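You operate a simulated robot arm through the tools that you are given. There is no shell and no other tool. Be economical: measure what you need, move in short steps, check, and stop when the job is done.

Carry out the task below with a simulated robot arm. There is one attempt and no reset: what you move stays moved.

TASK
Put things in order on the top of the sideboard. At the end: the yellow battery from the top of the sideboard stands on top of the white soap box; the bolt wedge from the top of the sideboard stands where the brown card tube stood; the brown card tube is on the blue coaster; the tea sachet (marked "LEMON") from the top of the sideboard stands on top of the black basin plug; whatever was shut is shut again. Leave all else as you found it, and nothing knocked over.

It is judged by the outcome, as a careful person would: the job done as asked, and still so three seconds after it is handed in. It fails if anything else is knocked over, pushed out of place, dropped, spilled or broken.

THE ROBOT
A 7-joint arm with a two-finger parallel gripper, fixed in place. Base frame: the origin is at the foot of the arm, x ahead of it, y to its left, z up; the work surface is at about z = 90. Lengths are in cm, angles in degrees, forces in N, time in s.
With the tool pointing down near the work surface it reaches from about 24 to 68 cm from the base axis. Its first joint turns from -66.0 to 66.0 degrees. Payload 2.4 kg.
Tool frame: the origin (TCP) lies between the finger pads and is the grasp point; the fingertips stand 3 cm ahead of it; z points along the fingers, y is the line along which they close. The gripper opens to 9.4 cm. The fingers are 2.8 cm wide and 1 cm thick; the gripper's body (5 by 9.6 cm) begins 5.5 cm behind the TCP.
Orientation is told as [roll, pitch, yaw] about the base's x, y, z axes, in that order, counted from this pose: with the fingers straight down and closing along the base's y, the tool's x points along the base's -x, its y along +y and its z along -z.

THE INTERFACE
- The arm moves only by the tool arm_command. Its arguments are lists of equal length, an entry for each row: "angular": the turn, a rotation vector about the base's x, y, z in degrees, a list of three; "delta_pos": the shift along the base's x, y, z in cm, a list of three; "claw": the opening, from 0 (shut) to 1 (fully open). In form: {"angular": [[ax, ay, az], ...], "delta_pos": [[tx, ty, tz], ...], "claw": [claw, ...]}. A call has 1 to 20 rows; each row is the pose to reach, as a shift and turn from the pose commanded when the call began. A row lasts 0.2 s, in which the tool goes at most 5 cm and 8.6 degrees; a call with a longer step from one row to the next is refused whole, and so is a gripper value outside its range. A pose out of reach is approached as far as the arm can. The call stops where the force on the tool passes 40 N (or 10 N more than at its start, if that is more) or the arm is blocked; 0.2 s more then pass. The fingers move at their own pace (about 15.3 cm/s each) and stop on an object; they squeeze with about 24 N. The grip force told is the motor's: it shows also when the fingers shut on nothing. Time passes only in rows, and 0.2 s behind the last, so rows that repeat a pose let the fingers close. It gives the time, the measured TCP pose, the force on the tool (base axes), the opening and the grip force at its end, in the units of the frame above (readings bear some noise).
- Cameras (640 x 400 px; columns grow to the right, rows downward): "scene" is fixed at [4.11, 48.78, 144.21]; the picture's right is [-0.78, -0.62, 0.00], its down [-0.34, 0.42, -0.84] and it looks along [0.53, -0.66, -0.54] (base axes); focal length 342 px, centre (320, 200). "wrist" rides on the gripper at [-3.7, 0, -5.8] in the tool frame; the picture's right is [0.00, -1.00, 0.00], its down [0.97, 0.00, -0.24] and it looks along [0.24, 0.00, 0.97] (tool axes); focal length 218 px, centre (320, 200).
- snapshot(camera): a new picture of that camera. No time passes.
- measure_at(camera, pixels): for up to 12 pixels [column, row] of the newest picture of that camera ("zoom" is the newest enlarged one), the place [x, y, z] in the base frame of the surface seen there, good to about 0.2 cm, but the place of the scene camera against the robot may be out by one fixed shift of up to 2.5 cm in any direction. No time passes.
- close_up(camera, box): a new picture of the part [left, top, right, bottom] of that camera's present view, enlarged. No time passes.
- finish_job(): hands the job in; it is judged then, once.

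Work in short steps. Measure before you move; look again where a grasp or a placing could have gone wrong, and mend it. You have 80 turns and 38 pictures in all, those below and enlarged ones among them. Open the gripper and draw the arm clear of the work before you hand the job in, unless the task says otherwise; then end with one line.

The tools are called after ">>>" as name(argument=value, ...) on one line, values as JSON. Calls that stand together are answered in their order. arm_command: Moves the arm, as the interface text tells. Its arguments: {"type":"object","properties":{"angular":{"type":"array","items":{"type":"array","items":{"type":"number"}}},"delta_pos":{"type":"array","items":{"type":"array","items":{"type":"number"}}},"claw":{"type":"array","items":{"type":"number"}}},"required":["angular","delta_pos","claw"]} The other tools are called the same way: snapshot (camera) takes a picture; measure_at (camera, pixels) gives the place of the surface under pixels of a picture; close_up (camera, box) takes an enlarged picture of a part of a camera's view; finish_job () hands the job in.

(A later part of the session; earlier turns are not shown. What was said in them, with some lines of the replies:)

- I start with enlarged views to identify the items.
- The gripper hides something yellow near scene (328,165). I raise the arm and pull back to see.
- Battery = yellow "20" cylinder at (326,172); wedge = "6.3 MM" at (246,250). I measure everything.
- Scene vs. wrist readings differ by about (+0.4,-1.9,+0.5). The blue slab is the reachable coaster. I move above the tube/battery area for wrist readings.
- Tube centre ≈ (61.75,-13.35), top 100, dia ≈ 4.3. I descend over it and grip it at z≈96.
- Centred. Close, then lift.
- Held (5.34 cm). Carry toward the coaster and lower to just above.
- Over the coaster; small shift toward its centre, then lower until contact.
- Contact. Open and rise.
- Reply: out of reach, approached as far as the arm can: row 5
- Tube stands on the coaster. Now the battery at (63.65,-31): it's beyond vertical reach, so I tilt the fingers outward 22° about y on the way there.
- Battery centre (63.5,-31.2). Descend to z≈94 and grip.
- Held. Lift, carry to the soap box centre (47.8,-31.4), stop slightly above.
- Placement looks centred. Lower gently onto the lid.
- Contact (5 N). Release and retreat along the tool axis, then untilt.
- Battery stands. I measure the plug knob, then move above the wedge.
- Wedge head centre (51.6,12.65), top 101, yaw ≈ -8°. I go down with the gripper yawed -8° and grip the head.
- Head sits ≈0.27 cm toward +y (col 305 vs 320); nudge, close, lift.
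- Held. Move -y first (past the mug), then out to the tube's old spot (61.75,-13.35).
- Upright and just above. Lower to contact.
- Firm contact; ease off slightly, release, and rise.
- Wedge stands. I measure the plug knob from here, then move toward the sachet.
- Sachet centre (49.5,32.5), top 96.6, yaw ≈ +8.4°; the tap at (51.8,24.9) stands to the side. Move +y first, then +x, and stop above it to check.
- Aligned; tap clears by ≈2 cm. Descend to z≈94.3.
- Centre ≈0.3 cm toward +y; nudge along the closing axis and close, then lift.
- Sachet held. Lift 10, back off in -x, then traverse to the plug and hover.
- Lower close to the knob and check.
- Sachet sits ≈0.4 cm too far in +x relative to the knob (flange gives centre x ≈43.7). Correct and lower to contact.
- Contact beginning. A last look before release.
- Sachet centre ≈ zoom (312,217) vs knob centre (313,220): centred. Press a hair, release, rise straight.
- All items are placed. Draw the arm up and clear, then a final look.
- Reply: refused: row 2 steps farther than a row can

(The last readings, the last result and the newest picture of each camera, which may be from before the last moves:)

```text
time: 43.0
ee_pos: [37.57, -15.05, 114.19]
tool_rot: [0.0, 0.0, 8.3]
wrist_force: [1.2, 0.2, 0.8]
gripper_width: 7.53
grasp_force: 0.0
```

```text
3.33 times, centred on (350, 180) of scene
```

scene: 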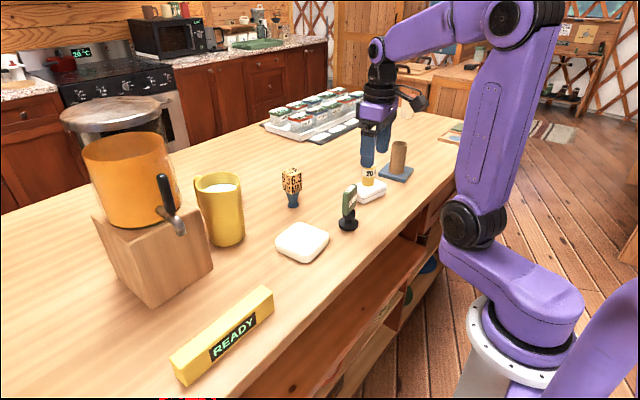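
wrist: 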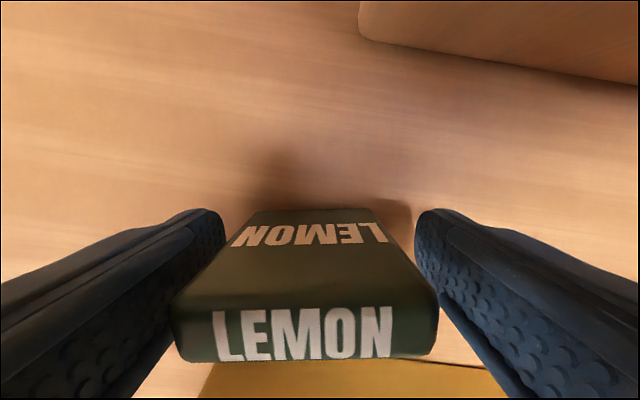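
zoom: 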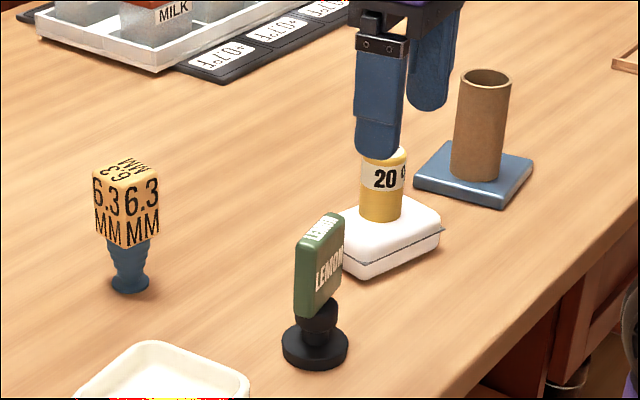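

The step was refused as too long; I retry with smaller steps. Everything looks upright.

>>> arm_command(angular=[[0, 0, 0], [0, 0, 0], [0, 0, 0], [0, 0, 0], [0, 0, 0], [0, 0, 0]], delta_pos=[[-1, 1, 4], [-2, 3, 8], [-3, 6, 11], [-4, 9, 13], [-5, 12, 15], [-5, 12, 15]], claw=[1, 1, 1, 1, 1, 1])

>>> snapshot(camera="scene")

```text
time: 44.4
ee_pos: [32.55, -3.15, 129.27]
tool_rot: [0.0, 0.0, 8.4]
wrist_force: [0.4, 0.9, 0.6]
gripper_width: 9.41
grasp_force: 0.0
```

```text
2 pictures are left
```

scene: 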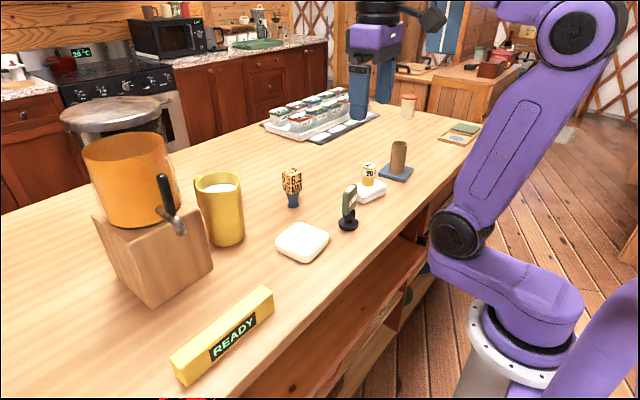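

Everything stands as asked and the arm is clear; I hand in.

>>> finish_job()

```text
The job is handed in.
```

The job is handed in. The yellow battery is on the white soap box and the bolt wedge stands where the card tube was. The tube is on the blue coaster, and the LEMON sachet stands on the black basin plug. Nothing was opened, and the last picture shows nothing knocked over or pushed out of place.
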